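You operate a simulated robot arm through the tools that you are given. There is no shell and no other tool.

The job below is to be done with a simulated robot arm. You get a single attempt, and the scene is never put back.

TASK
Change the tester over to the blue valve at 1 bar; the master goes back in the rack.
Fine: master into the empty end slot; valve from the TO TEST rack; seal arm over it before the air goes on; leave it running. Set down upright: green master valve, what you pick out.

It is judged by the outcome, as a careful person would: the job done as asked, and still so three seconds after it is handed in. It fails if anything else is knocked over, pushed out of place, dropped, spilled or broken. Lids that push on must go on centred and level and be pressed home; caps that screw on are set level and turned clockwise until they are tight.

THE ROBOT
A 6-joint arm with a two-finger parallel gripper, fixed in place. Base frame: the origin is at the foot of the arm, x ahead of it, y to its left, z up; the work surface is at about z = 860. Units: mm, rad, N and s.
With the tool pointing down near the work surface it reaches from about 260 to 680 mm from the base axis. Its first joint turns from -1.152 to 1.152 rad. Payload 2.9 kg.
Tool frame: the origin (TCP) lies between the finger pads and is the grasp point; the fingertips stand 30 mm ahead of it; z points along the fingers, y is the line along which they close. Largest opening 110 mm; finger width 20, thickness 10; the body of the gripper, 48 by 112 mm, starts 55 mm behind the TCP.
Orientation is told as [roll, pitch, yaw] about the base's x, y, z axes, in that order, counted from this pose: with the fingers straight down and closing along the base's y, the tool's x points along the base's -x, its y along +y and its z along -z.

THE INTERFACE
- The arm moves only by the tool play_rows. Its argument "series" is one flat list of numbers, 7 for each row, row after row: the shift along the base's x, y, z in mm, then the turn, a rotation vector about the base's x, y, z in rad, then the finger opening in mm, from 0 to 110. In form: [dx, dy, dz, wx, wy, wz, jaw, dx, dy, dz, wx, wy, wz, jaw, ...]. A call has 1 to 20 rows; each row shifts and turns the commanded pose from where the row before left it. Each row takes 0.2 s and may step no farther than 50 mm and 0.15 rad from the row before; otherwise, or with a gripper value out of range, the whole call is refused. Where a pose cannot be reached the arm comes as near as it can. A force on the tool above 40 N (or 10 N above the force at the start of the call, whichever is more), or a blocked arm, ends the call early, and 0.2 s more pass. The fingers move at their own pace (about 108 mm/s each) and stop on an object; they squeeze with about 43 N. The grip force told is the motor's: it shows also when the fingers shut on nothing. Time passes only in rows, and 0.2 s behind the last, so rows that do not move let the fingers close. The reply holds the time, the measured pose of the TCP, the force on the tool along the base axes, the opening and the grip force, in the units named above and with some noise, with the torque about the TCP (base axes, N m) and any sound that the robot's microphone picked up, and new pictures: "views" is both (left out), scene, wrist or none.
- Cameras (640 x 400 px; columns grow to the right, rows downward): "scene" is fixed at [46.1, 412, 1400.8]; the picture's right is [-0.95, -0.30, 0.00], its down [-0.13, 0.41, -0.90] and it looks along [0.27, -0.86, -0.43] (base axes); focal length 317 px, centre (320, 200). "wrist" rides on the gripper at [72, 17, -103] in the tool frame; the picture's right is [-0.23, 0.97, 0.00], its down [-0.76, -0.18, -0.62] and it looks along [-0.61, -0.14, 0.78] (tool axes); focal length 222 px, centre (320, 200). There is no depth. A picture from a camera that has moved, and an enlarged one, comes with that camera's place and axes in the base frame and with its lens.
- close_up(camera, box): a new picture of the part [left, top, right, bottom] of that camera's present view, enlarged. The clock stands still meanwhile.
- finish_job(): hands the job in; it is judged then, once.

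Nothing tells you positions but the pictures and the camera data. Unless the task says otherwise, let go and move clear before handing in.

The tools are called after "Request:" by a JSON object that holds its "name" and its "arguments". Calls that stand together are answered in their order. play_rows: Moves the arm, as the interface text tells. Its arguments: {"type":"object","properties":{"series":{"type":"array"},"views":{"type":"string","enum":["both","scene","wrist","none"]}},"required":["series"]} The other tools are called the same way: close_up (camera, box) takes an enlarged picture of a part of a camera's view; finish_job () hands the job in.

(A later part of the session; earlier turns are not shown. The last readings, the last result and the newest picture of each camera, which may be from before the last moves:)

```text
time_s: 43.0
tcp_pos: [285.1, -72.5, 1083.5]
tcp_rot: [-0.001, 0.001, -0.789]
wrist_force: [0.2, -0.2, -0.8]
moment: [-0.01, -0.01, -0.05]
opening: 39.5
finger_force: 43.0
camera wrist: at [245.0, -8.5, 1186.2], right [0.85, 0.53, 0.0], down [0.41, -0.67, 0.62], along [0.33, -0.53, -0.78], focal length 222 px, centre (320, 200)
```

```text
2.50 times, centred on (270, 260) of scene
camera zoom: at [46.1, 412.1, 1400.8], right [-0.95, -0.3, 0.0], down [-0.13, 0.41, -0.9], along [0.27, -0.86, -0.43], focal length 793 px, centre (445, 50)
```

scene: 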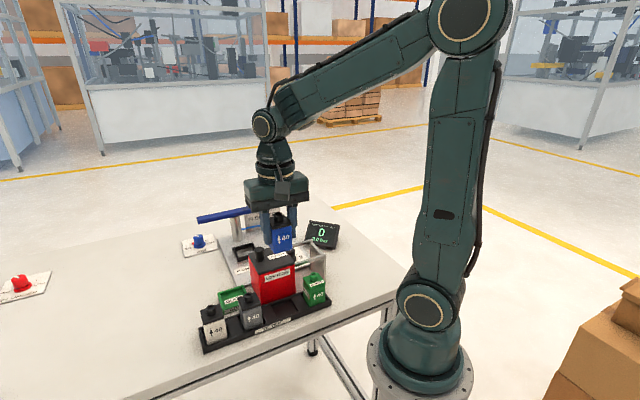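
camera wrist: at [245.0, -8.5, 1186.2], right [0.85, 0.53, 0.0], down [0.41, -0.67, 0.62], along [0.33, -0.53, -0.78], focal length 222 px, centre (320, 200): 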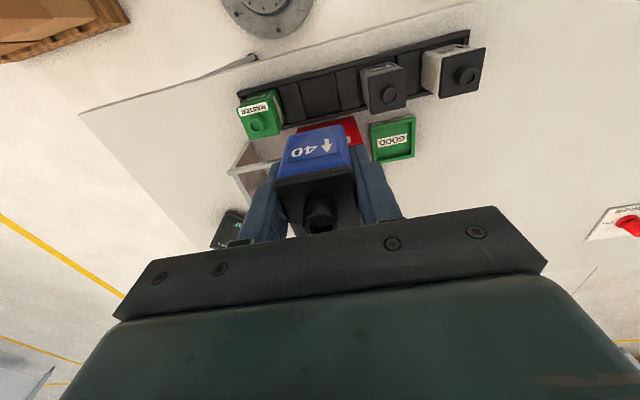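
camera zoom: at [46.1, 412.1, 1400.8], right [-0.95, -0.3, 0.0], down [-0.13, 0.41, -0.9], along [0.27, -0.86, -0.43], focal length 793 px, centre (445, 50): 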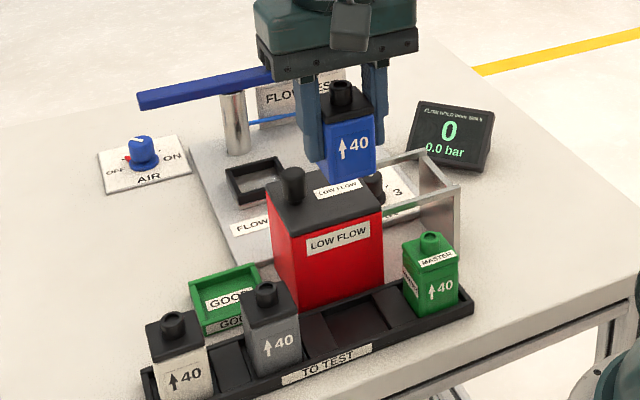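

The blue valve is out and upright; it sits about 5 mm further toward the post side in the fingers than the master did. I carry it over to the tester pocket at safe height, allowing for that.

Request:
{"name": "play_rows", "arguments": {"series": [18.7, -15.9, 0, 0, 0, 0, 25, 18.7, -15.9, 0, 0, 0, 0, 25, 18.7, -15.9, 0, 0, 0, 0, 25, 18.7, -15.9, 0, 0, 0, 0, 25, 18.7, -15.9, 0, 0, 0, 0, 25, 18.7, -15.9, 0, 0, 0, 0, 25, 18.7, -15.9, 0, 0, 0, 0, 25, 18.7, -15.9, 0, 0, 0, 0, 25, 18.7, -15.9, 0, 0, 0, 0, 25, 18.7, -15.9, 0, 0, 0, 0, 25, 0, 0, 0, 0, 0, 0, 25], "views": "both"}}

Request:
{"name": "close_up", "arguments": {"camera": "wrist", "box": [230, 60, 410, 160]}}

Request:
{"name": "close_up", "arguments": {"camera": "scene", "box": [180, 150, 340, 270]}}

```text
time_s: 45.4
tcp_pos: [473.8, -231.8, 1084.0]
tcp_rot: [0.001, 0.0, -0.787]
wrist_force: [-0.3, -0.2, -1.2]
moment: [0.0, -0.02, 0.04]
opening: 39.4
finger_force: 42.3
camera wrist: at [434.5, -168.0, 1186.1], right [0.85, 0.53, 0.0], down [0.41, -0.67, 0.62], along [0.33, -0.53, -0.78], focal length 222 px, centre (320, 200)
```

scene: 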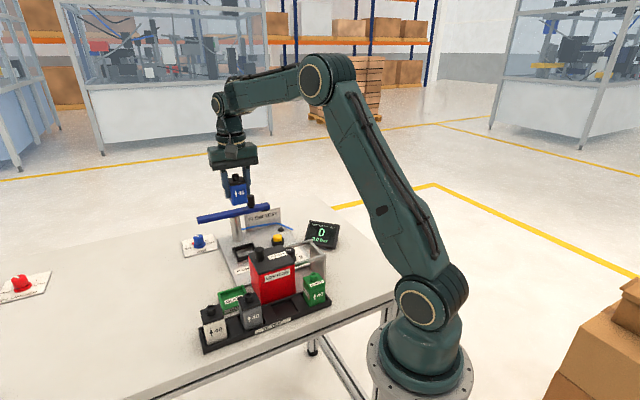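
wrist: 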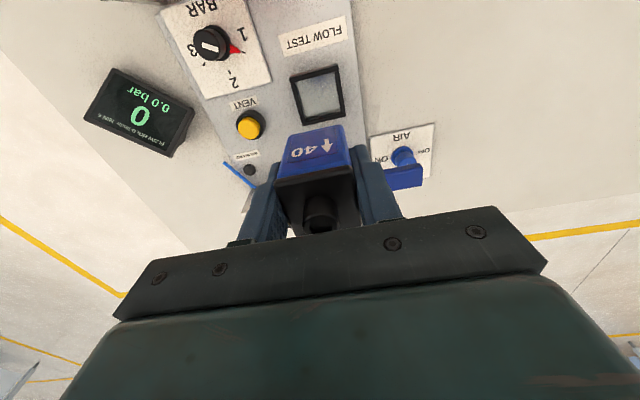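

```text
3.56 times, centred on (320, 110) of wrist
camera zoom: at [434.5, -168.0, 1186.1], right [0.85, 0.53, 0.0], down [0.41, -0.67, 0.62], along [0.33, -0.53, -0.78], focal length 790 px, centre (320, 520)
```

zoom: 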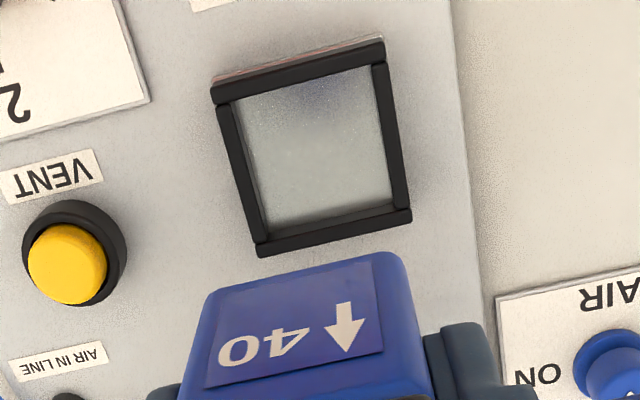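

```text
3.33 times, centred on (260, 210) of scene
camera zoom: at [46.1, 412.0, 1400.8], right [-0.95, -0.3, 0.0], down [-0.13, 0.41, -0.9], along [0.27, -0.86, -0.43], focal length 1058 px, centre (520, 167)
```

zoom: 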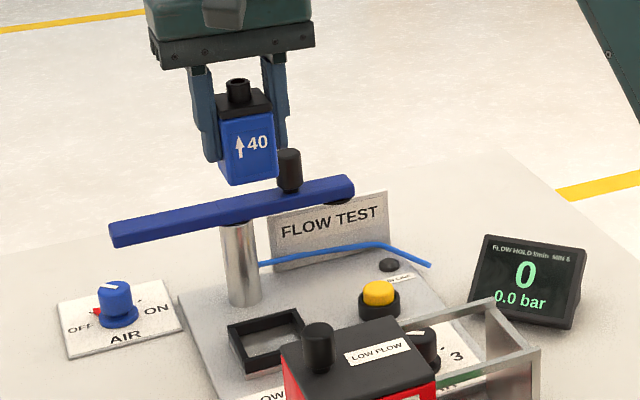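

The camera readings agree with the pocket's shift in the picture, so I can steer by them. I shift about 3 mm and go down part way, then check against the pocket.

Request:
{"name": "play_rows", "arguments": {"series": [-1.5, -1.4, -20, 0, 0, 0, 25, -1.5, -1.4, -30, 0, 0, 0, 25, 0, 0, -30, 0, 0, 0, 25, 0, 0, -20, 0, 0, 0, 25, 0, 0, 0, 0, 0, 0, 25], "views": "both"}}

Request:
{"name": "close_up", "arguments": {"camera": "wrist", "box": [230, 60, 410, 160]}}

Request:
{"name": "close_up", "arguments": {"camera": "scene", "box": [200, 180, 300, 280]}}

```text
time_s: 46.6
tcp_pos: [469.5, -233.4, 982.8]
tcp_rot: [0.0, 0.0, -0.788]
wrist_force: [-0.7, -0.6, -1.2]
moment: [0.01, 0.0, 0.04]
opening: 39.3
finger_force: 43.2
camera wrist: at [429.8, -170.7, 1085.4], right [0.85, 0.53, 0.0], down [0.41, -0.67, 0.62], along [0.33, -0.53, -0.78], focal length 222 px, centre (320, 200)
```

scene: 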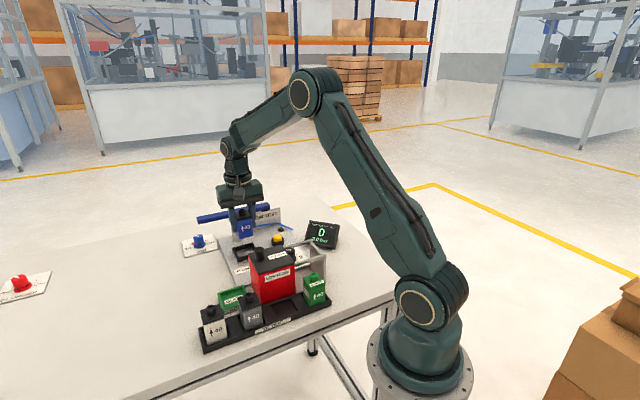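
wrist: 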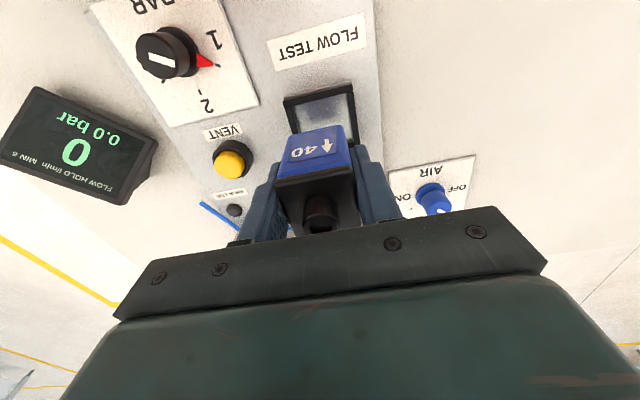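

```text
3.56 times, centred on (320, 110) of wrist
camera zoom: at [429.8, -170.7, 1085.4], right [0.85, 0.53, 0.0], down [0.41, -0.67, 0.62], along [0.33, -0.53, -0.78], focal length 790 px, centre (320, 520)
```

zoom: 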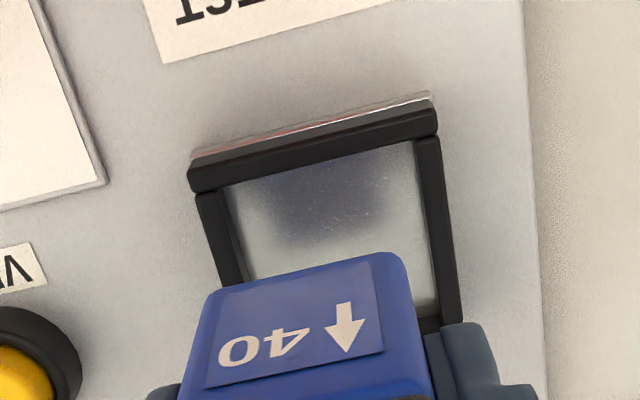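

```text
4.00 times, centred on (250, 230) of scene
camera zoom: at [46.1, 412.0, 1400.8], right [-0.95, -0.3, 0.0], down [-0.13, 0.41, -0.9], along [0.27, -0.86, -0.43], focal length 1269 px, centre (600, 80)
```

zoom: 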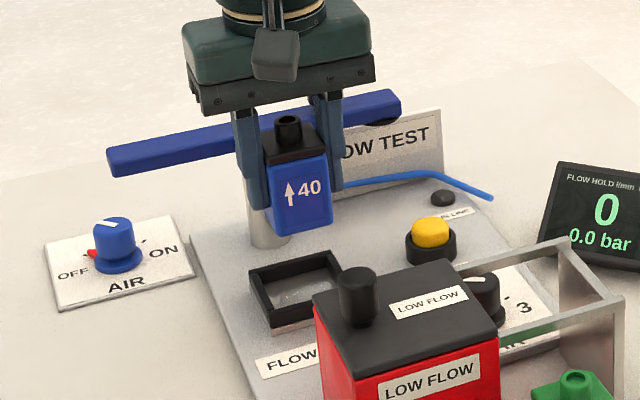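

By both the picture and the master's recorded seat, the valve needs about 3.5 mm along the tester's cross direction. I correct and go down to just above the pocket wall.

Request:
{"name": "play_rows", "arguments": {"series": [1.0, 1.4, -12, 0, 0, 0, 25, 1.1, 1.4, -15, 0, 0, 0, 25, 0, 0, -11, 0, 0, 0, 25, 0, 0, 0, 0, 0, 0, 25], "views": "both"}}

Request:
{"name": "close_up", "arguments": {"camera": "wrist", "box": [230, 80, 410, 180]}}

Request:
{"name": "close_up", "arguments": {"camera": "scene", "box": [210, 200, 290, 280]}}

```text
time_s: 47.6
tcp_pos: [473.8, -231.0, 944.8]
tcp_rot: [-0.001, -0.001, -0.788]
wrist_force: [0.0, 1.1, -0.4]
moment: [-0.01, 0.0, 0.01]
opening: 39.7
finger_force: 42.7
camera wrist: at [433.3, -167.8, 1047.0], right [0.85, 0.53, 0.0], down [0.41, -0.67, 0.62], along [0.33, -0.53, -0.78], focal length 222 px, centre (320, 200)
```

scene: 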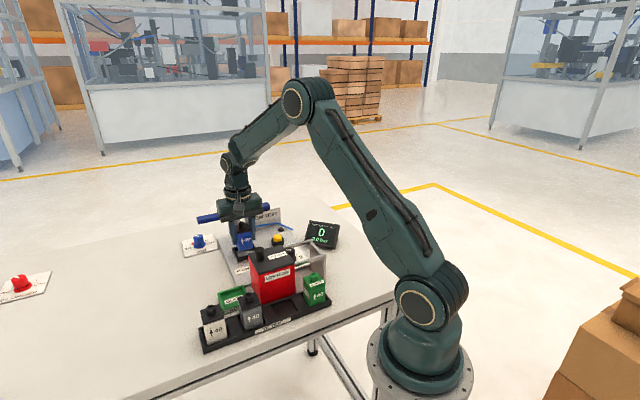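
wrist: 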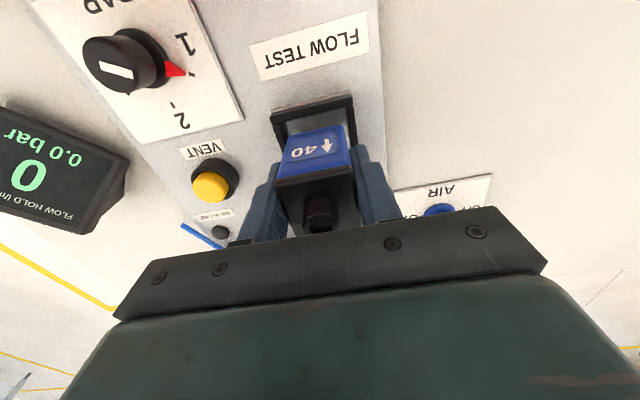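

```text
3.56 times, centred on (320, 130) of wrist
camera zoom: at [433.3, -167.8, 1047.0], right [0.85, 0.53, 0.0], down [0.41, -0.67, 0.62], along [0.33, -0.53, -0.78], focal length 790 px, centre (320, 449)
```

zoom: 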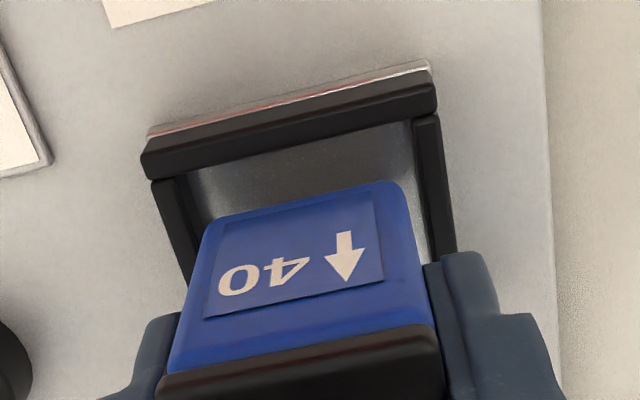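

```text
5.00 times, centred on (250, 240) of scene
camera zoom: at [46.1, 412.0, 1400.8], right [-0.95, -0.3, 0.0], down [-0.13, 0.41, -0.9], along [0.27, -0.86, -0.43], focal length 1586 px, centre (670, 0)
```

zoom: 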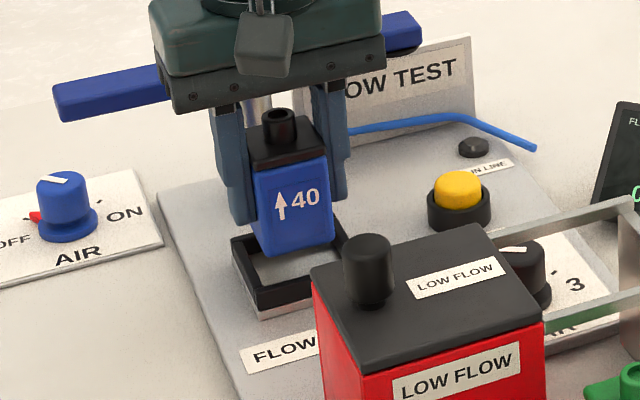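

The valve base is centred across and about 2 mm toward the post. I correct that and lower it into the pocket, watching the side force.

Request:
{"name": "play_rows", "arguments": {"series": [-0.8, 0.8, -3, 0, 0, 0, 25, -0.7, 0.7, -4, 0, 0, 0, 25, 0, 0, -4, 0, 0, 0, 25, 0, 0, -3, 0, 0, 0, 25, 0, 0, 0, 0, 0, 0, 25], "views": "both"}}

Request:
{"name": "close_up", "arguments": {"camera": "wrist", "box": [230, 80, 410, 180]}}

Request:
{"name": "close_up", "arguments": {"camera": "scene", "box": [210, 200, 290, 280]}}

```text
time_s: 48.8
tcp_pos: [470.8, -230.2, 930.0]
tcp_rot: [0.0, 0.0, -0.79]
wrist_force: [0.4, 0.6, -1.0]
moment: [0.0, 0.05, 0.0]
opening: 39.5
finger_force: 43.0
camera wrist: at [430.7, -166.4, 1033.5], right [0.85, 0.53, 0.0], down [0.41, -0.67, 0.62], along [0.33, -0.53, -0.78], focal length 222 px, centre (320, 200)
```

scene: 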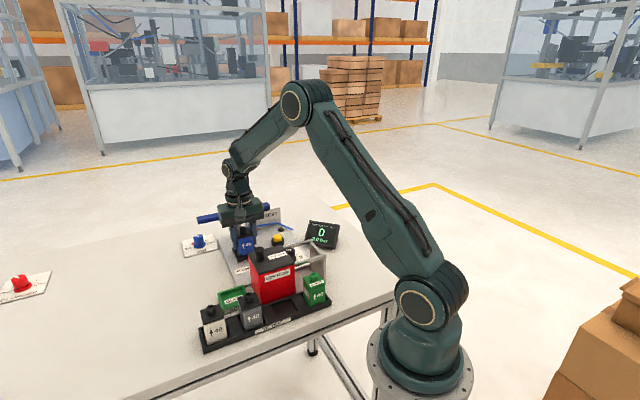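
wrist: 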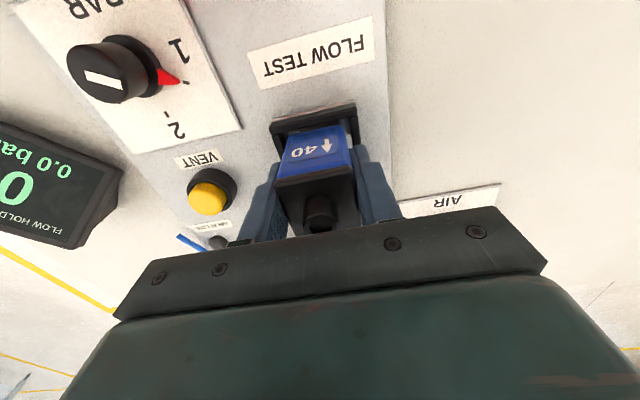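

```text
3.56 times, centred on (320, 130) of wrist
camera zoom: at [430.7, -166.4, 1033.5], right [0.85, 0.53, 0.0], down [0.41, -0.67, 0.62], along [0.33, -0.53, -0.78], focal length 790 px, centre (320, 449)
```

zoom: 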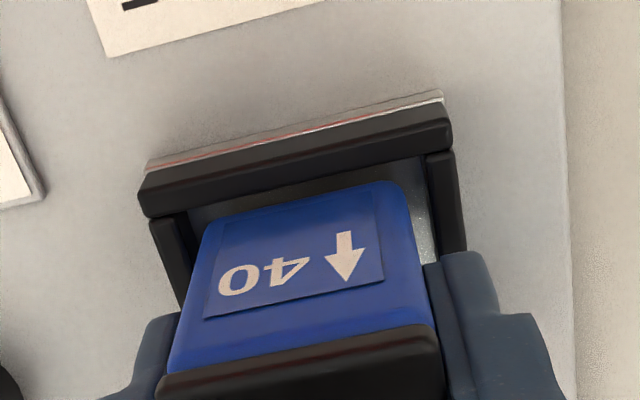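

```text
5.00 times, centred on (250, 240) of scene
camera zoom: at [46.1, 412.0, 1400.8], right [-0.95, -0.3, 0.0], down [-0.13, 0.41, -0.9], along [0.27, -0.86, -0.43], focal length 1586 px, centre (670, 0)
```

zoom: 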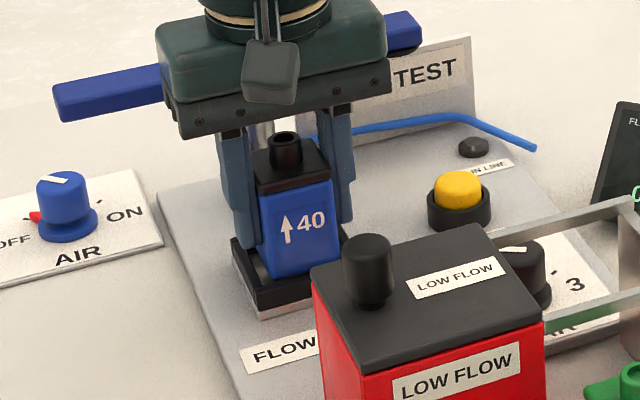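

No side force and the base is inside the pocket wall. I continue down gently to the floor.

Request:
{"name": "play_rows", "arguments": {"series": [0, 0, -2, 0, 0, 0, 25, 0, 0, -2, 0, 0, 0, 25, 0, 0, -1, 0, 0, 0, 25, 0, 0, 0, 0, 0, 0, 25], "views": "none"}}

```text
time_s: 49.8
tcp_pos: [471.4, -230.8, 925.6]
tcp_rot: [-0.001, 0.0, -0.79]
wrist_force: [0.1, -0.7, -1.4]
moment: [0.05, 0.04, -0.02]
opening: 39.3
finger_force: 43.1
```

Request:
{"name": "play_rows", "arguments": {"series": [0, 0, -1, 0, 0, 0, 25, 0, 0, -1, 0, 0, 0, 25, 0, 0, 0, 0, 0, 0, 25], "views": "none"}}

```text
time_s: 50.6
tcp_pos: [470.5, -230.1, 922.9]
tcp_rot: [0.001, -0.001, -0.789]
wrist_force: [-1.1, 0.0, -1.3]
moment: [0.01, 0.01, -0.01]
opening: 39.7
finger_force: 43.2
```

Request:
{"name": "play_rows", "arguments": {"series": [0, 0, -1, 0, 0, 0, 25, 0, 0, 0, 0, 0, 0, 25], "views": "wrist"}}

Request:
{"name": "close_up", "arguments": {"camera": "scene", "box": [210, 200, 290, 280]}}

```text
time_s: 51.2
tcp_pos: [471.0, -230.8, 922.4]
tcp_rot: [0.0, 0.0, -0.789]
wrist_force: [-0.4, -0.1, -0.3]
moment: [-0.03, 0.01, 0.01]
opening: 39.4
finger_force: 43.1
camera wrist: at [431.0, -166.5, 1025.0], right [0.85, 0.53, 0.0], down [0.41, -0.67, 0.62], along [0.33, -0.53, -0.78], focal length 222 px, centre (320, 200)
```

wrist: 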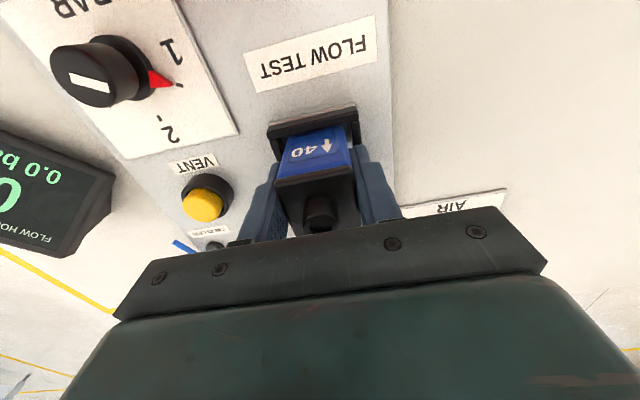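

```text
5.00 times, centred on (250, 240) of scene
camera zoom: at [46.1, 412.0, 1400.8], right [-0.95, -0.3, 0.0], down [-0.13, 0.41, -0.9], along [0.27, -0.86, -0.43], focal length 1586 px, centre (670, 0)
```

zoom: 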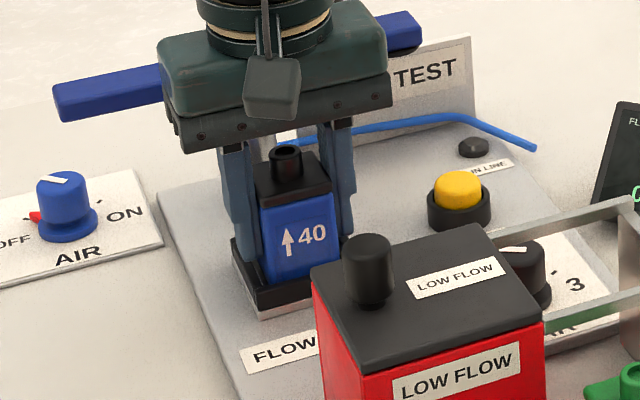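

Request:
{"name": "play_rows", "arguments": {"series": [0, 0, -1, 0, 0, 0, 25, 0, 0, 0, 0, 0, 0, 25], "views": "none"}}

```text
time_s: 51.8
tcp_pos: [470.6, -230.6, 923.6]
tcp_rot: [-0.001, 0.0, -0.79]
wrist_force: [0.2, -0.6, -0.7]
moment: [-0.03, -0.01, 0.0]
opening: 39.4
finger_force: 43.4
```

Request:
{"name": "play_rows", "arguments": {"series": [0, 0, -1, 0, 0, 0, 25, 0, 0, 0, 0, 0, 0, 25], "views": "none"}}

```text
time_s: 52.4
tcp_pos: [470.0, -230.0, 921.9]
tcp_rot: [0.0, 0.0, -0.786]
wrist_force: [-4.4, 2.3, 10.9]
moment: [0.12, 0.27, 0.01]
opening: 39.4
finger_force: 43.3
```

Light contact, 11 N upward: the blue valve is on the pocket floor. I open the fingers and look.

Request:
{"name": "play_rows", "arguments": {"series": [0, 0, 0, 0, 0, 0, 44, 0, 0, 0, 0, 0, 0, 56, 0, 0, 0, 0, 0, 0, 56], "views": "both"}}

Request:
{"name": "close_up", "arguments": {"camera": "wrist", "box": [230, 80, 410, 240]}}

Request:
{"name": "close_up", "arguments": {"camera": "scene", "box": [210, 200, 290, 280]}}

```text
time_s: 53.2
tcp_pos: [471.9, -230.6, 920.6]
tcp_rot: [0.0, -0.001, -0.79]
wrist_force: [-1.0, -0.5, -0.4]
moment: [0.0, -0.05, -0.03]
opening: 55.8
finger_force: 0.0
camera wrist: at [430.9, -166.8, 1023.0], right [0.85, 0.53, 0.0], down [0.41, -0.67, 0.62], along [0.33, -0.53, -0.78], focal length 222 px, centre (320, 200)
```

scene: 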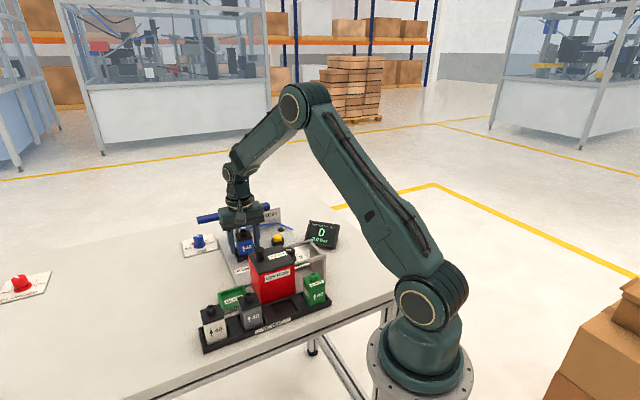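
wrist: 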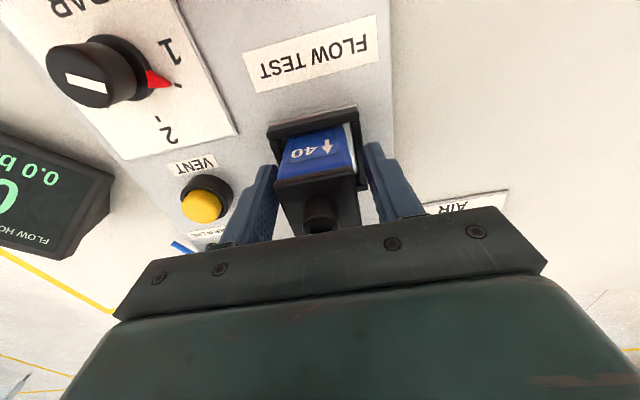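

```text
2.50 times, centred on (320, 160) of wrist
camera zoom: at [430.9, -166.8, 1023.0], right [0.85, 0.53, 0.0], down [0.41, -0.67, 0.62], along [0.33, -0.53, -0.78], focal length 555 px, centre (320, 300)
```

zoom: 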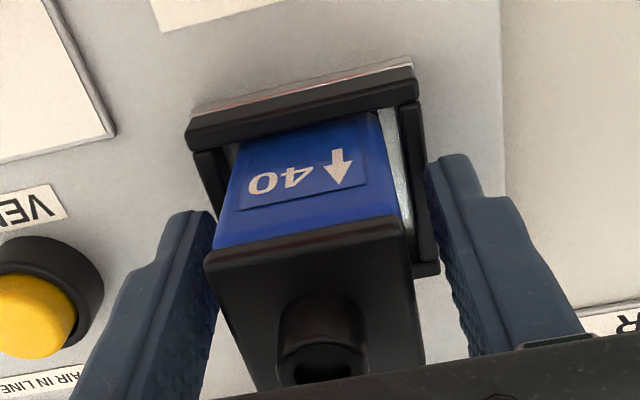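

```text
5.00 times, centred on (250, 240) of scene
camera zoom: at [46.1, 412.0, 1400.8], right [-0.95, -0.3, 0.0], down [-0.13, 0.41, -0.9], along [0.27, -0.86, -0.43], focal length 1586 px, centre (670, 0)
```

zoom: 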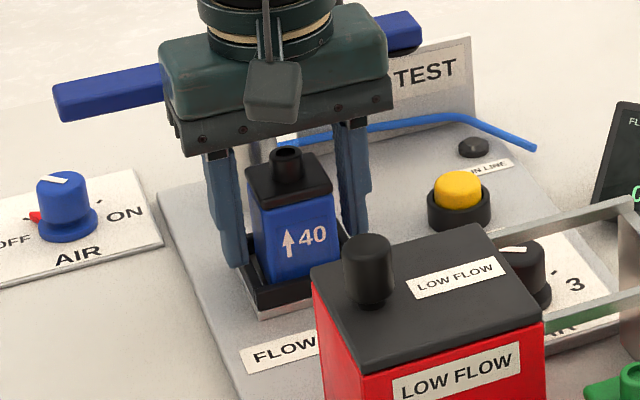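

The blue valve stands upright in the pocket, arrow facing as the master's did. I rise clear and go back above the parked seal-arm knob near (503,-335).

Request:
{"name": "play_rows", "arguments": {"series": [0, 0, 12, 0, 0, 0, 56, 0, 0, 30, 0, 0, 0, 56, 0, 0, 40, 0, 0, 0, 56, 0, 0, 45, 0, 0, 0, 56, 0, 0, 38, 0, 0, 0, 56, 2.6, -8.7, 0, 0, 0, 0.14, 56, 2.6, -8.7, 0, 0, 0, 0.14, 56, 2.6, -8.7, 0, 0, 0, 0.14, 56, 2.6, -8.7, 0, 0, 0, 0.14, 56, 2.6, -8.7, 0, 0, 0, 0.14, 56, 2.6, -8.7, 0, 0, 0, 0.14, 56, 2.6, -8.7, 0, 0, 0, 0.14, 56, 2.6, -8.7, 0, 0, 0, 0.14, 56, 2.6, -8.7, 0, 0, 0, 0.14, 56, 2.6, -8.7, 0, 0, 0, 0.14, 56, 2.6, -8.7, 0, 0, 0, 0.14, 56, 2.6, -8.7, 0, 0, 0, 0.14, 56], "views": "both"}}

Request:
{"name": "close_up", "arguments": {"camera": "wrist", "box": [230, 40, 470, 200]}}

Request:
{"name": "close_up", "arguments": {"camera": "scene", "box": [190, 190, 290, 270]}}

```text
time_s: 56.8
tcp_pos: [502.0, -335.5, 1086.9]
tcp_rot: [0.001, -0.001, 0.892]
wrist_force: [-0.4, -0.1, 0.8]
moment: [-0.01, 0.0, -0.05]
opening: 55.9
finger_force: 0.1
camera wrist: at [442.4, -381.0, 1188.6], right [-0.62, 0.79, 0.0], down [0.62, 0.48, 0.62], along [0.49, 0.38, -0.78], focal length 222 px, centre (320, 200)
```

scene: 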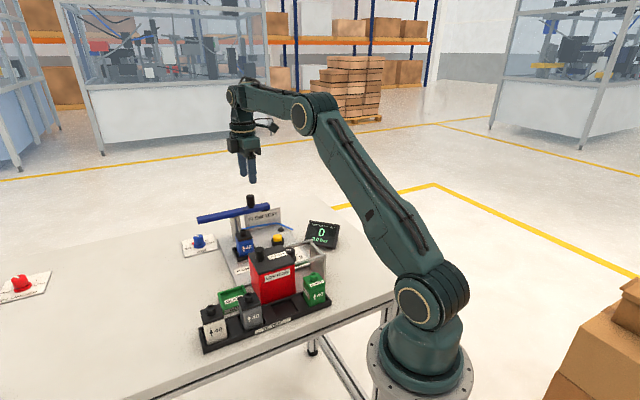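
wrist: 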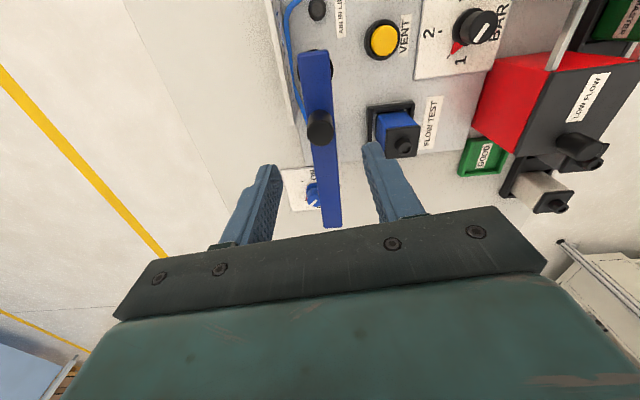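

```text
2.50 times, centred on (350, 120) of wrist
camera zoom: at [442.4, -381.0, 1188.6], right [-0.62, 0.79, 0.0], down [0.62, 0.48, 0.62], along [0.49, 0.38, -0.78], focal length 555 px, centre (245, 400)
```

zoom: 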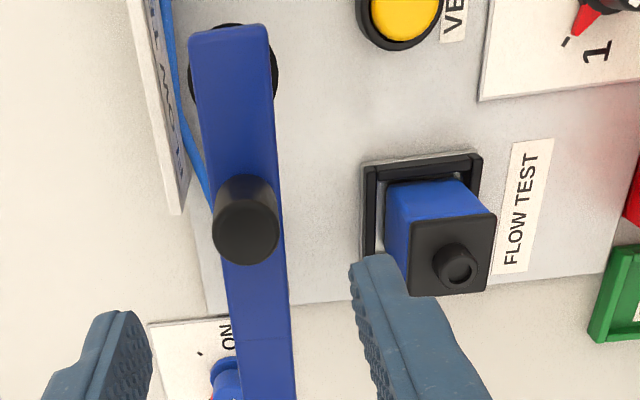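

```text
5.00 times, centred on (240, 230) of scene
camera zoom: at [46.1, 412.1, 1400.8], right [-0.95, -0.3, 0.0], down [-0.13, 0.41, -0.9], along [0.27, -0.86, -0.43], focal length 1586 px, centre (720, 50)
```

zoom: 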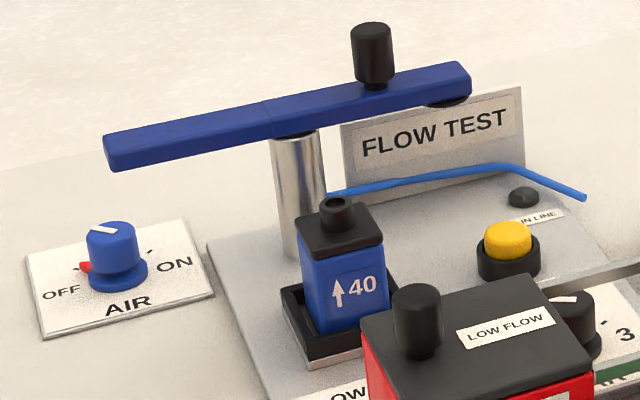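

The blue valve sits where the master sat and the arm knob is within 3 mm of the tool axis. I correct, go down to straddle the knob and narrow the fingers.

Request:
{"name": "play_rows", "arguments": {"series": [1.2, 1, -30, 0, 0, 0, 56, 1.2, 0.9, -32, 0, 0, 0, 50, 0, 0, -20, 0, 0, 0, 50, 0, 0, -10, 0, 0, 0, 44, 0, 0, 0, 0, 0, 0, 36, 0, 0, 0, 0, 0, 0, 36], "views": "both"}}

Request:
{"name": "close_up", "arguments": {"camera": "wrist", "box": [230, 60, 410, 240]}}

```text
time_s: 58.2
tcp_pos: [504.5, -333.4, 993.6]
tcp_rot: [0.0, 0.0, 0.893]
wrist_force: [0.2, -0.3, -0.5]
moment: [0.01, 0.02, -0.01]
opening: 36.0
finger_force: 0.1
camera wrist: at [445.3, -378.6, 1096.2], right [-0.61, 0.79, 0.0], down [0.62, 0.48, 0.62], along [0.49, 0.38, -0.78], focal length 222 px, centre (320, 200)
```

scene: 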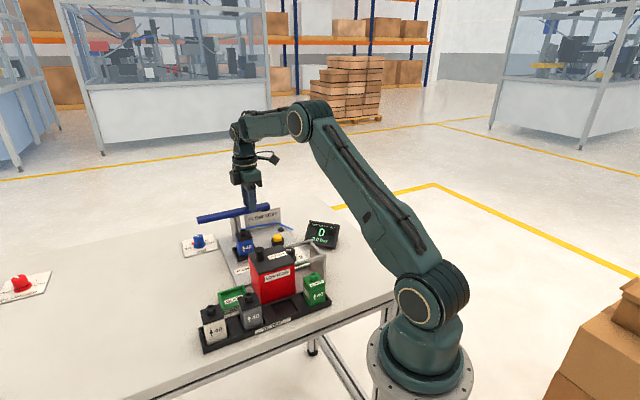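
wrist: 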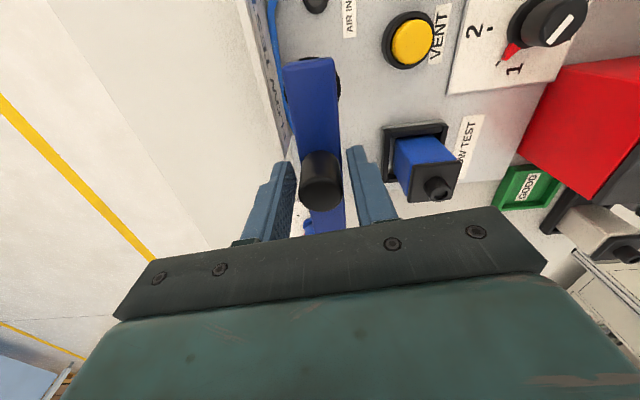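

```text
2.22 times, centred on (320, 150) of wrist
camera zoom: at [445.3, -378.6, 1096.2], right [-0.61, 0.79, 0.0], down [0.62, 0.48, 0.62], along [0.49, 0.38, -0.78], focal length 494 px, centre (320, 311)
```

zoom: 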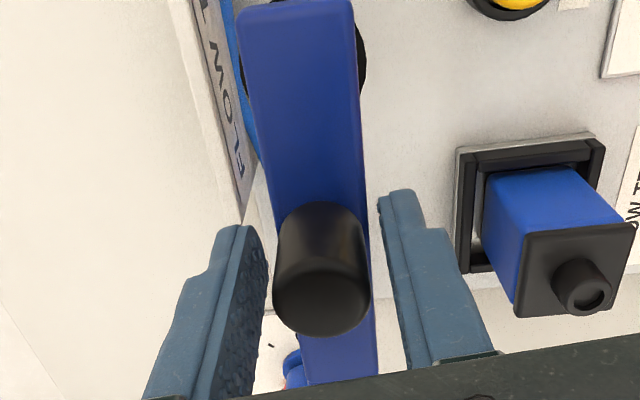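

The knob is centred between the fingers. I push the arm back clockwise along the same arc, stopping a little short to check.

Request:
{"name": "play_rows", "arguments": {"series": [-3.87, 4.07, 0, 0, 0, -0.1202, 36, -3.38, 4.49, 0, 0, 0, -0.1202, 36, -2.84, 4.84, 0, 0, 0, -0.1202, 36, -2.26, 5.14, 0, 0, 0, -0.1202, 36, -1.65, 5.36, 0, 0, 0, -0.1202, 36, -1.03, 5.52, 0, 0, 0, -0.1202, 36, -0.39, 5.6, 0, 0, 0, -0.1202, 36, 0.26, 5.61, 0, 0, 0, -0.1202, 36, 0.9, 5.54, 0, 0, 0, -0.1202, 36, 1.53, 5.4, 0, 0, 0, -0.1202, 36, 2.14, 5.19, 0, 0, 0, -0.1202, 36, 2.72, 4.91, 0, 0, 0, -0.1202, 36], "views": "both"}}

Request:
{"name": "close_up", "arguments": {"camera": "wrist", "box": [230, 40, 410, 220]}}

```text
time_s: 60.8
tcp_pos: [497.0, -270.6, 993.3]
tcp_rot: [0.0, 0.0, -0.553]
wrist_force: [-0.4, -0.2, -0.9]
moment: [0.0, 0.04, -0.01]
opening: 36.1
finger_force: 0.6
camera wrist: at [442.7, -217.8, 1096.2], right [0.71, 0.71, 0.0], down [0.55, -0.55, 0.62], along [0.44, -0.44, -0.78], focal length 222 px, centre (320, 200)
```

scene: 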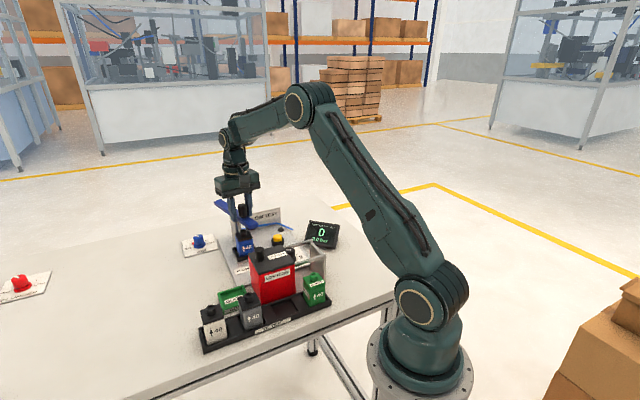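
wrist: 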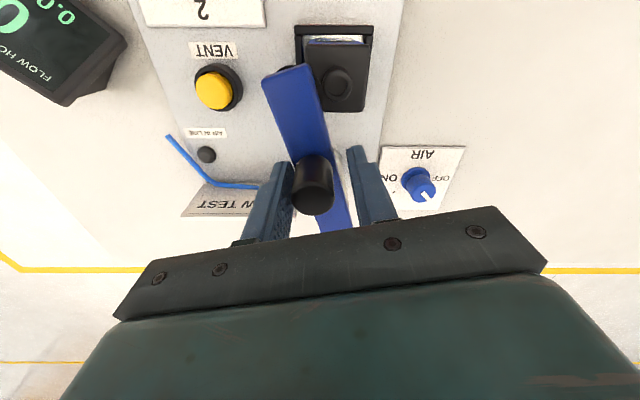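

```text
2.22 times, centred on (320, 130) of wrist
camera zoom: at [442.7, -217.8, 1096.2], right [0.71, 0.71, 0.0], down [0.55, -0.55, 0.62], along [0.44, -0.44, -0.78], focal length 494 px, centre (320, 356)
```

zoom: 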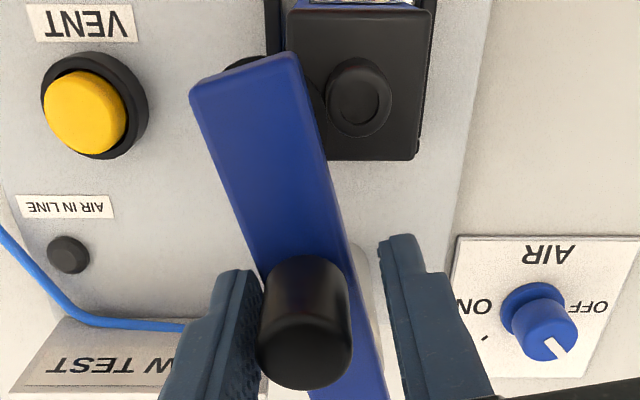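

The arm is moving back freely, its seal disc about to come over the port. I finish the last two steps.

Request:
{"name": "play_rows", "arguments": {"series": [3.27, 4.57, 0, 0, 0, -0.1202, 36, 3.78, 4.16, 0, 0, 0, -0.1202, 36, 0, 0, 0, 0, 0, 0, 36], "views": "both"}}

Request:
{"name": "close_up", "arguments": {"camera": "wrist", "box": [230, 40, 410, 220]}}

```text
time_s: 61.6
tcp_pos: [503.5, -262.5, 994.0]
tcp_rot: [0.0, 0.0, -0.795]
wrist_force: [0.3, 0.1, 0.2]
moment: [-0.02, 0.0, -0.01]
opening: 36.1
finger_force: 0.1
camera wrist: at [464.0, -198.6, 1096.7], right [0.85, 0.52, 0.0], down [0.41, -0.67, 0.62], along [0.33, -0.53, -0.78], focal length 222 px, centre (320, 200)
```

scene: 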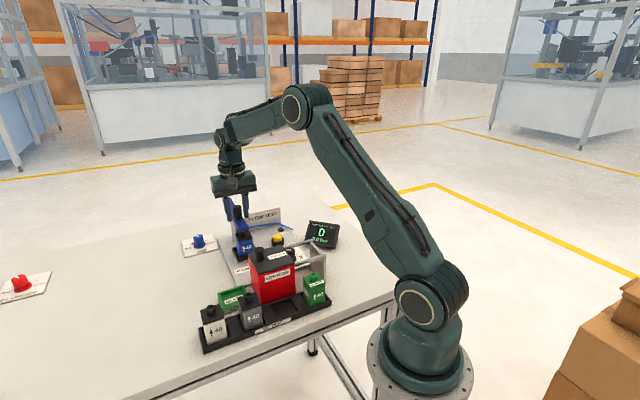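
wrist: 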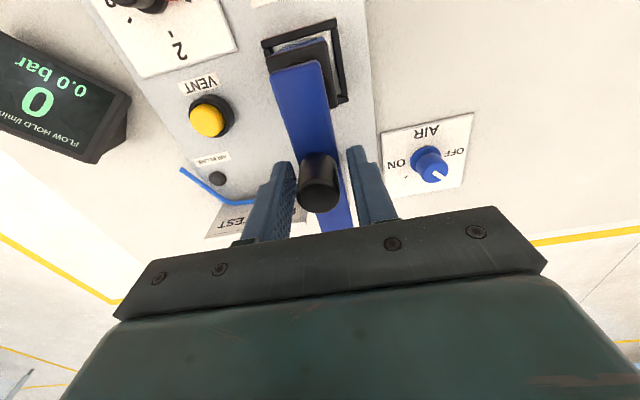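

```text
2.22 times, centred on (320, 130) of wrist
camera zoom: at [464.0, -198.6, 1096.7], right [0.85, 0.52, 0.0], down [0.41, -0.67, 0.62], along [0.33, -0.53, -0.78], focal length 494 px, centre (320, 356)
```

zoom: 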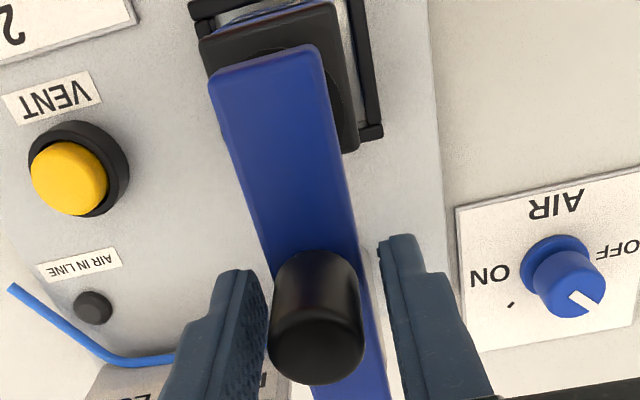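

The tool is back at the knob's original place. I close on the knob, which brings the arm to its original angle over the blue valve.

Request:
{"name": "play_rows", "arguments": {"series": [-0.3, -0.3, 0, 0, 0, 0, 30, 0, 0, 0, 0, 0, 0, 20, 0, 0, 0, 0, 0, 0, 20], "views": "both"}}

Request:
{"name": "close_up", "arguments": {"camera": "wrist", "box": [230, 40, 410, 220]}}

Request:
{"name": "close_up", "arguments": {"camera": "scene", "box": [190, 190, 290, 270]}}

```text
time_s: 62.4
tcp_pos: [503.7, -263.4, 994.2]
tcp_rot: [0.002, 0.0, -0.792]
wrist_force: [-0.5, -0.5, 2.0]
moment: [0.17, 0.2, 0.4]
opening: 27.9
finger_force: 45.4
camera wrist: at [463.6, -199.0, 1096.4], right [0.85, 0.52, 0.0], down [0.41, -0.67, 0.62], along [0.33, -0.53, -0.78], focal length 222 px, centre (320, 200)
```

scene: 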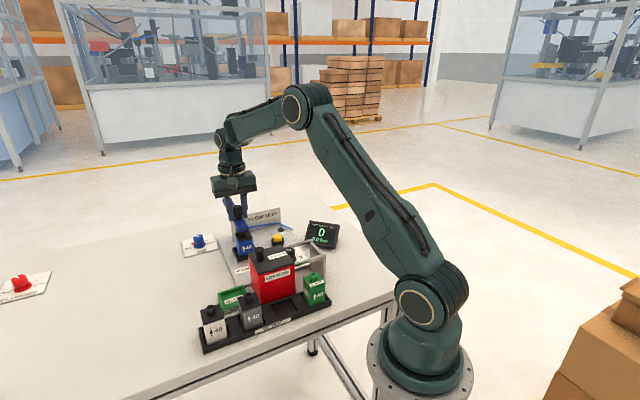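
wrist: 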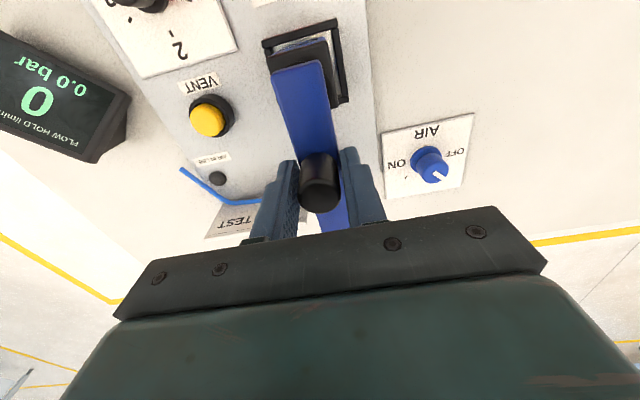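

```text
2.22 times, centred on (320, 130) of wrist
camera zoom: at [463.6, -199.0, 1096.4], right [0.85, 0.52, 0.0], down [0.41, -0.67, 0.62], along [0.33, -0.53, -0.78], focal length 494 px, centre (320, 356)
```

zoom: 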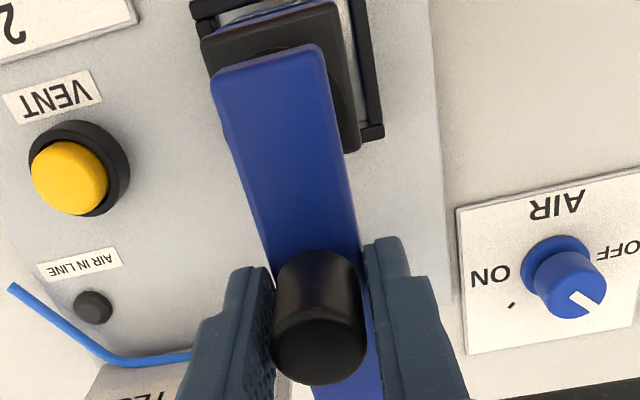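

```text
5.00 times, centred on (240, 230) of scene
camera zoom: at [46.0, 412.0, 1400.8], right [-0.95, -0.3, 0.0], down [-0.13, 0.41, -0.9], along [0.27, -0.86, -0.43], focal length 1586 px, centre (720, 50)
```

zoom: 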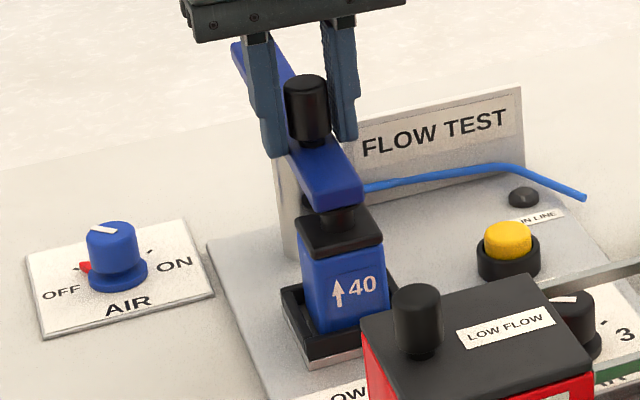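

The seal arm is back over the blue valve exactly as before. I let go, rise clear, and go above the AIR knob near (622,-235), which needs a quarter turn clockwise from OFF to ON.

Request:
{"name": "play_rows", "arguments": {"series": [0, 0, 0, 0, 0, 0, 40, 0, 0, 0, 0, 0, 0, 50, 0, 0, 30, 0, 0, 0, 56, 0, 0, 45, 0, 0, 0, 56, 11.6, 2.8, 0, 0, 0, 0.139, 56, 11.6, 2.8, 0, 0, 0, 0.139, 56, 11.6, 2.8, 0, 0, 0, 0.139, 56, 11.6, 2.8, 0, 0, 0, 0.139, 56, 11.6, 2.8, 0, 0, 0, 0.139, 56, 11.6, 2.8, 0, 0, 0, 0.139, 56, 11.6, 2.8, 0, 0, 0, 0.139, 56, 11.6, 2.8, 0, 0, 0, 0.139, 56, 11.6, 2.8, 0, 0, 0, 0.139, 56, 11.6, 2.8, 0, 0, 0, 0.139, 56], "views": "both"}}

Request:
{"name": "close_up", "arguments": {"camera": "wrist", "box": [230, 60, 410, 180]}}

Request:
{"name": "close_up", "arguments": {"camera": "scene", "box": [190, 190, 290, 270]}}

```text
time_s: 65.4
tcp_pos: [601.3, -228.2, 1062.7]
tcp_rot: [0.0, 0.001, 0.601]
wrist_force: [0.4, -0.7, -0.7]
moment: [0.01, 0.02, -0.02]
opening: 56.0
finger_force: 0.1
out of reach, approached as far as the arm can: row 13, 14
camera wrist: at [532.3, -254.7, 1165.0], right [-0.36, 0.93, 0.0], down [0.73, 0.28, 0.62], along [0.58, 0.23, -0.78], focal length 222 px, centre (320, 200)
```

scene: 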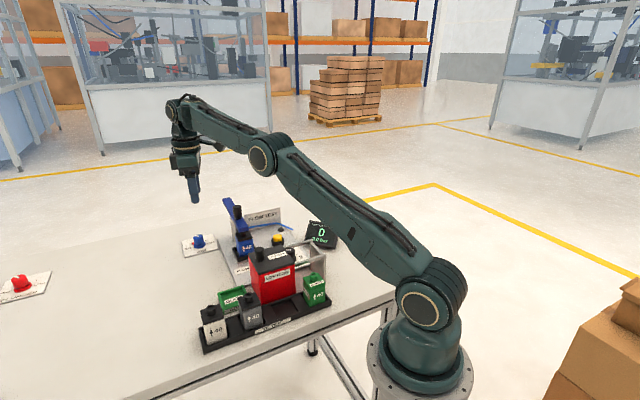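
wrist: 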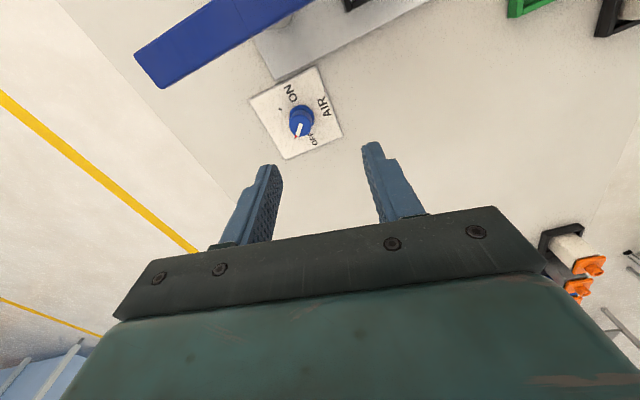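

```text
3.33 times, centred on (320, 120) of wrist
camera zoom: at [532.3, -254.7, 1165.0], right [-0.36, 0.93, 0.0], down [0.73, 0.28, 0.62], along [0.58, 0.23, -0.78], focal length 740 px, centre (320, 467)
```

zoom: 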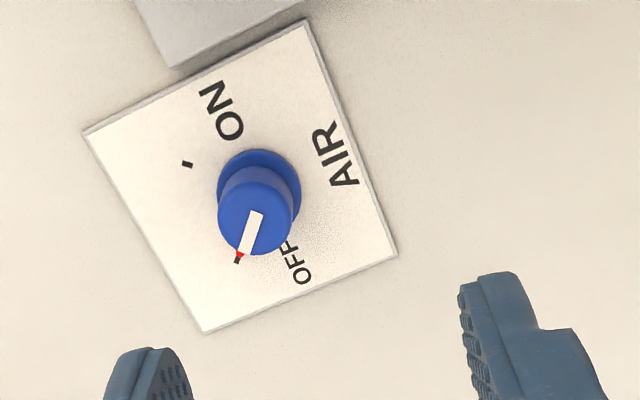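

```text
5.00 times, centred on (240, 230) of scene
camera zoom: at [46.1, 412.0, 1400.8], right [-0.95, -0.3, 0.0], down [-0.13, 0.41, -0.9], along [0.27, -0.86, -0.43], focal length 1586 px, centre (720, 50)
```

zoom: 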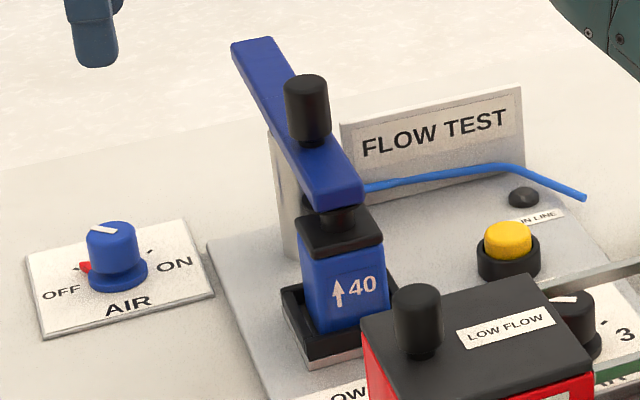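

At this height the arm stops just short in reach; the AIR knob is at about (630,-242), 675 mm out. Reach is longer lower down, so I go down first and read where the tool stands.

Request:
{"name": "play_rows", "arguments": {"series": [0, 0, -40, 0, 0, 0, 56, 0, 0, -40, 0, 0, 0, 56], "views": "wrist"}}

Request:
{"name": "close_up", "arguments": {"camera": "wrist", "box": [230, 60, 410, 180]}}

```text
time_s: 66.0
tcp_pos: [601.1, -228.1, 983.6]
tcp_rot: [0.0, -0.001, 0.599]
wrist_force: [-0.3, 0.2, 1.1]
moment: [0.0, 0.01, 0.0]
opening: 56.1
finger_force: 0.0
camera wrist: at [531.4, -253.9, 1085.9], right [-0.36, 0.93, 0.0], down [0.73, 0.28, 0.62], along [0.58, 0.22, -0.78], focal length 222 px, centre (320, 200)
```

wrist: 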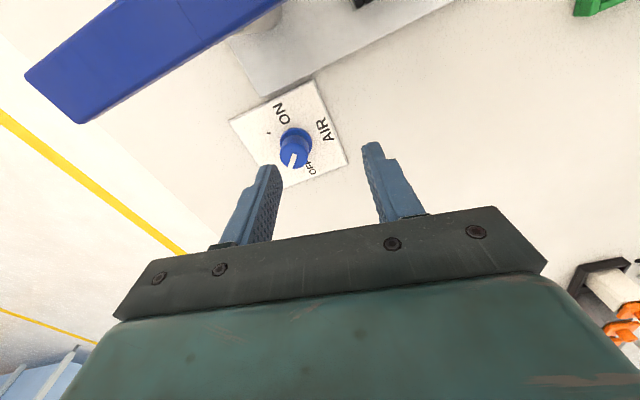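

```text
3.33 times, centred on (320, 120) of wrist
camera zoom: at [531.4, -253.9, 1085.9], right [-0.36, 0.93, 0.0], down [0.73, 0.28, 0.62], along [0.58, 0.22, -0.78], focal length 740 px, centre (320, 467)
```

zoom: 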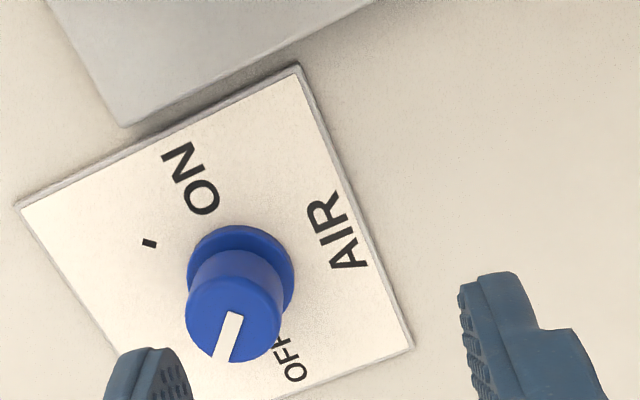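

The commanded pose follows the real one, and the knob is about (26,-15) mm further. I move out over it while going down to z ≈ 945.

Request:
{"name": "play_rows", "arguments": {"series": [13, -7.5, -20, 0, 0, 0, 56, 13, -7.5, -18, 0, 0, 0, 56, 0, 0, 0, 0, 0, 0, 56], "views": "wrist"}}

Request:
{"name": "close_up", "arguments": {"camera": "wrist", "box": [230, 80, 410, 200]}}

```text
time_s: 66.8
tcp_pos: [628.7, -243.4, 946.1]
tcp_rot: [0.0, 0.001, 0.597]
wrist_force: [0.0, -0.3, 1.0]
moment: [0.01, -0.01, -0.01]
opening: 55.9
finger_force: 0.1
camera wrist: at [557.6, -269.9, 1047.9], right [-0.36, 0.93, 0.0], down [0.73, 0.28, 0.62], along [0.58, 0.22, -0.78], focal length 222 px, centre (320, 200)
```

wrist: 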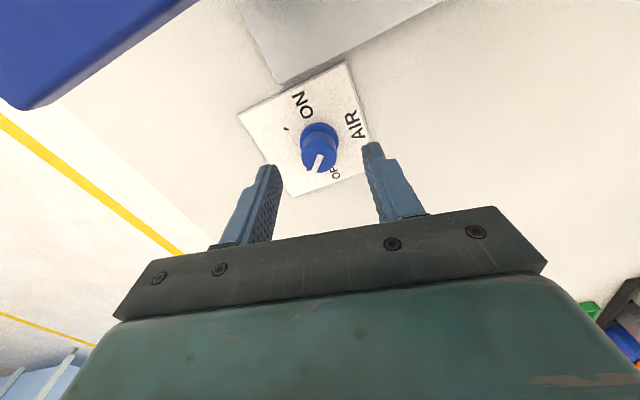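

```text
3.33 times, centred on (320, 140) of wrist
camera zoom: at [557.6, -269.9, 1047.9], right [-0.36, 0.93, 0.0], down [0.73, 0.28, 0.62], along [0.58, 0.22, -0.78], focal length 740 px, centre (320, 400)
```

zoom: 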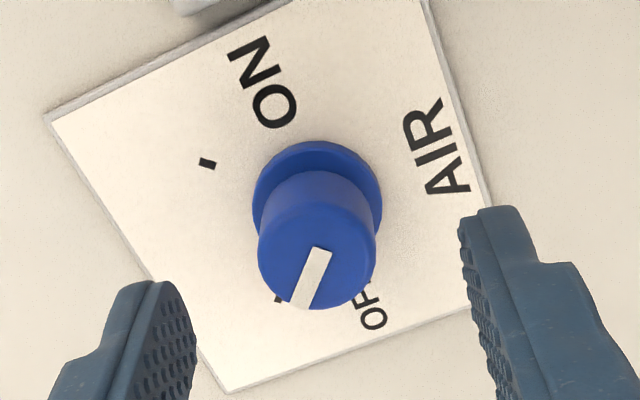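

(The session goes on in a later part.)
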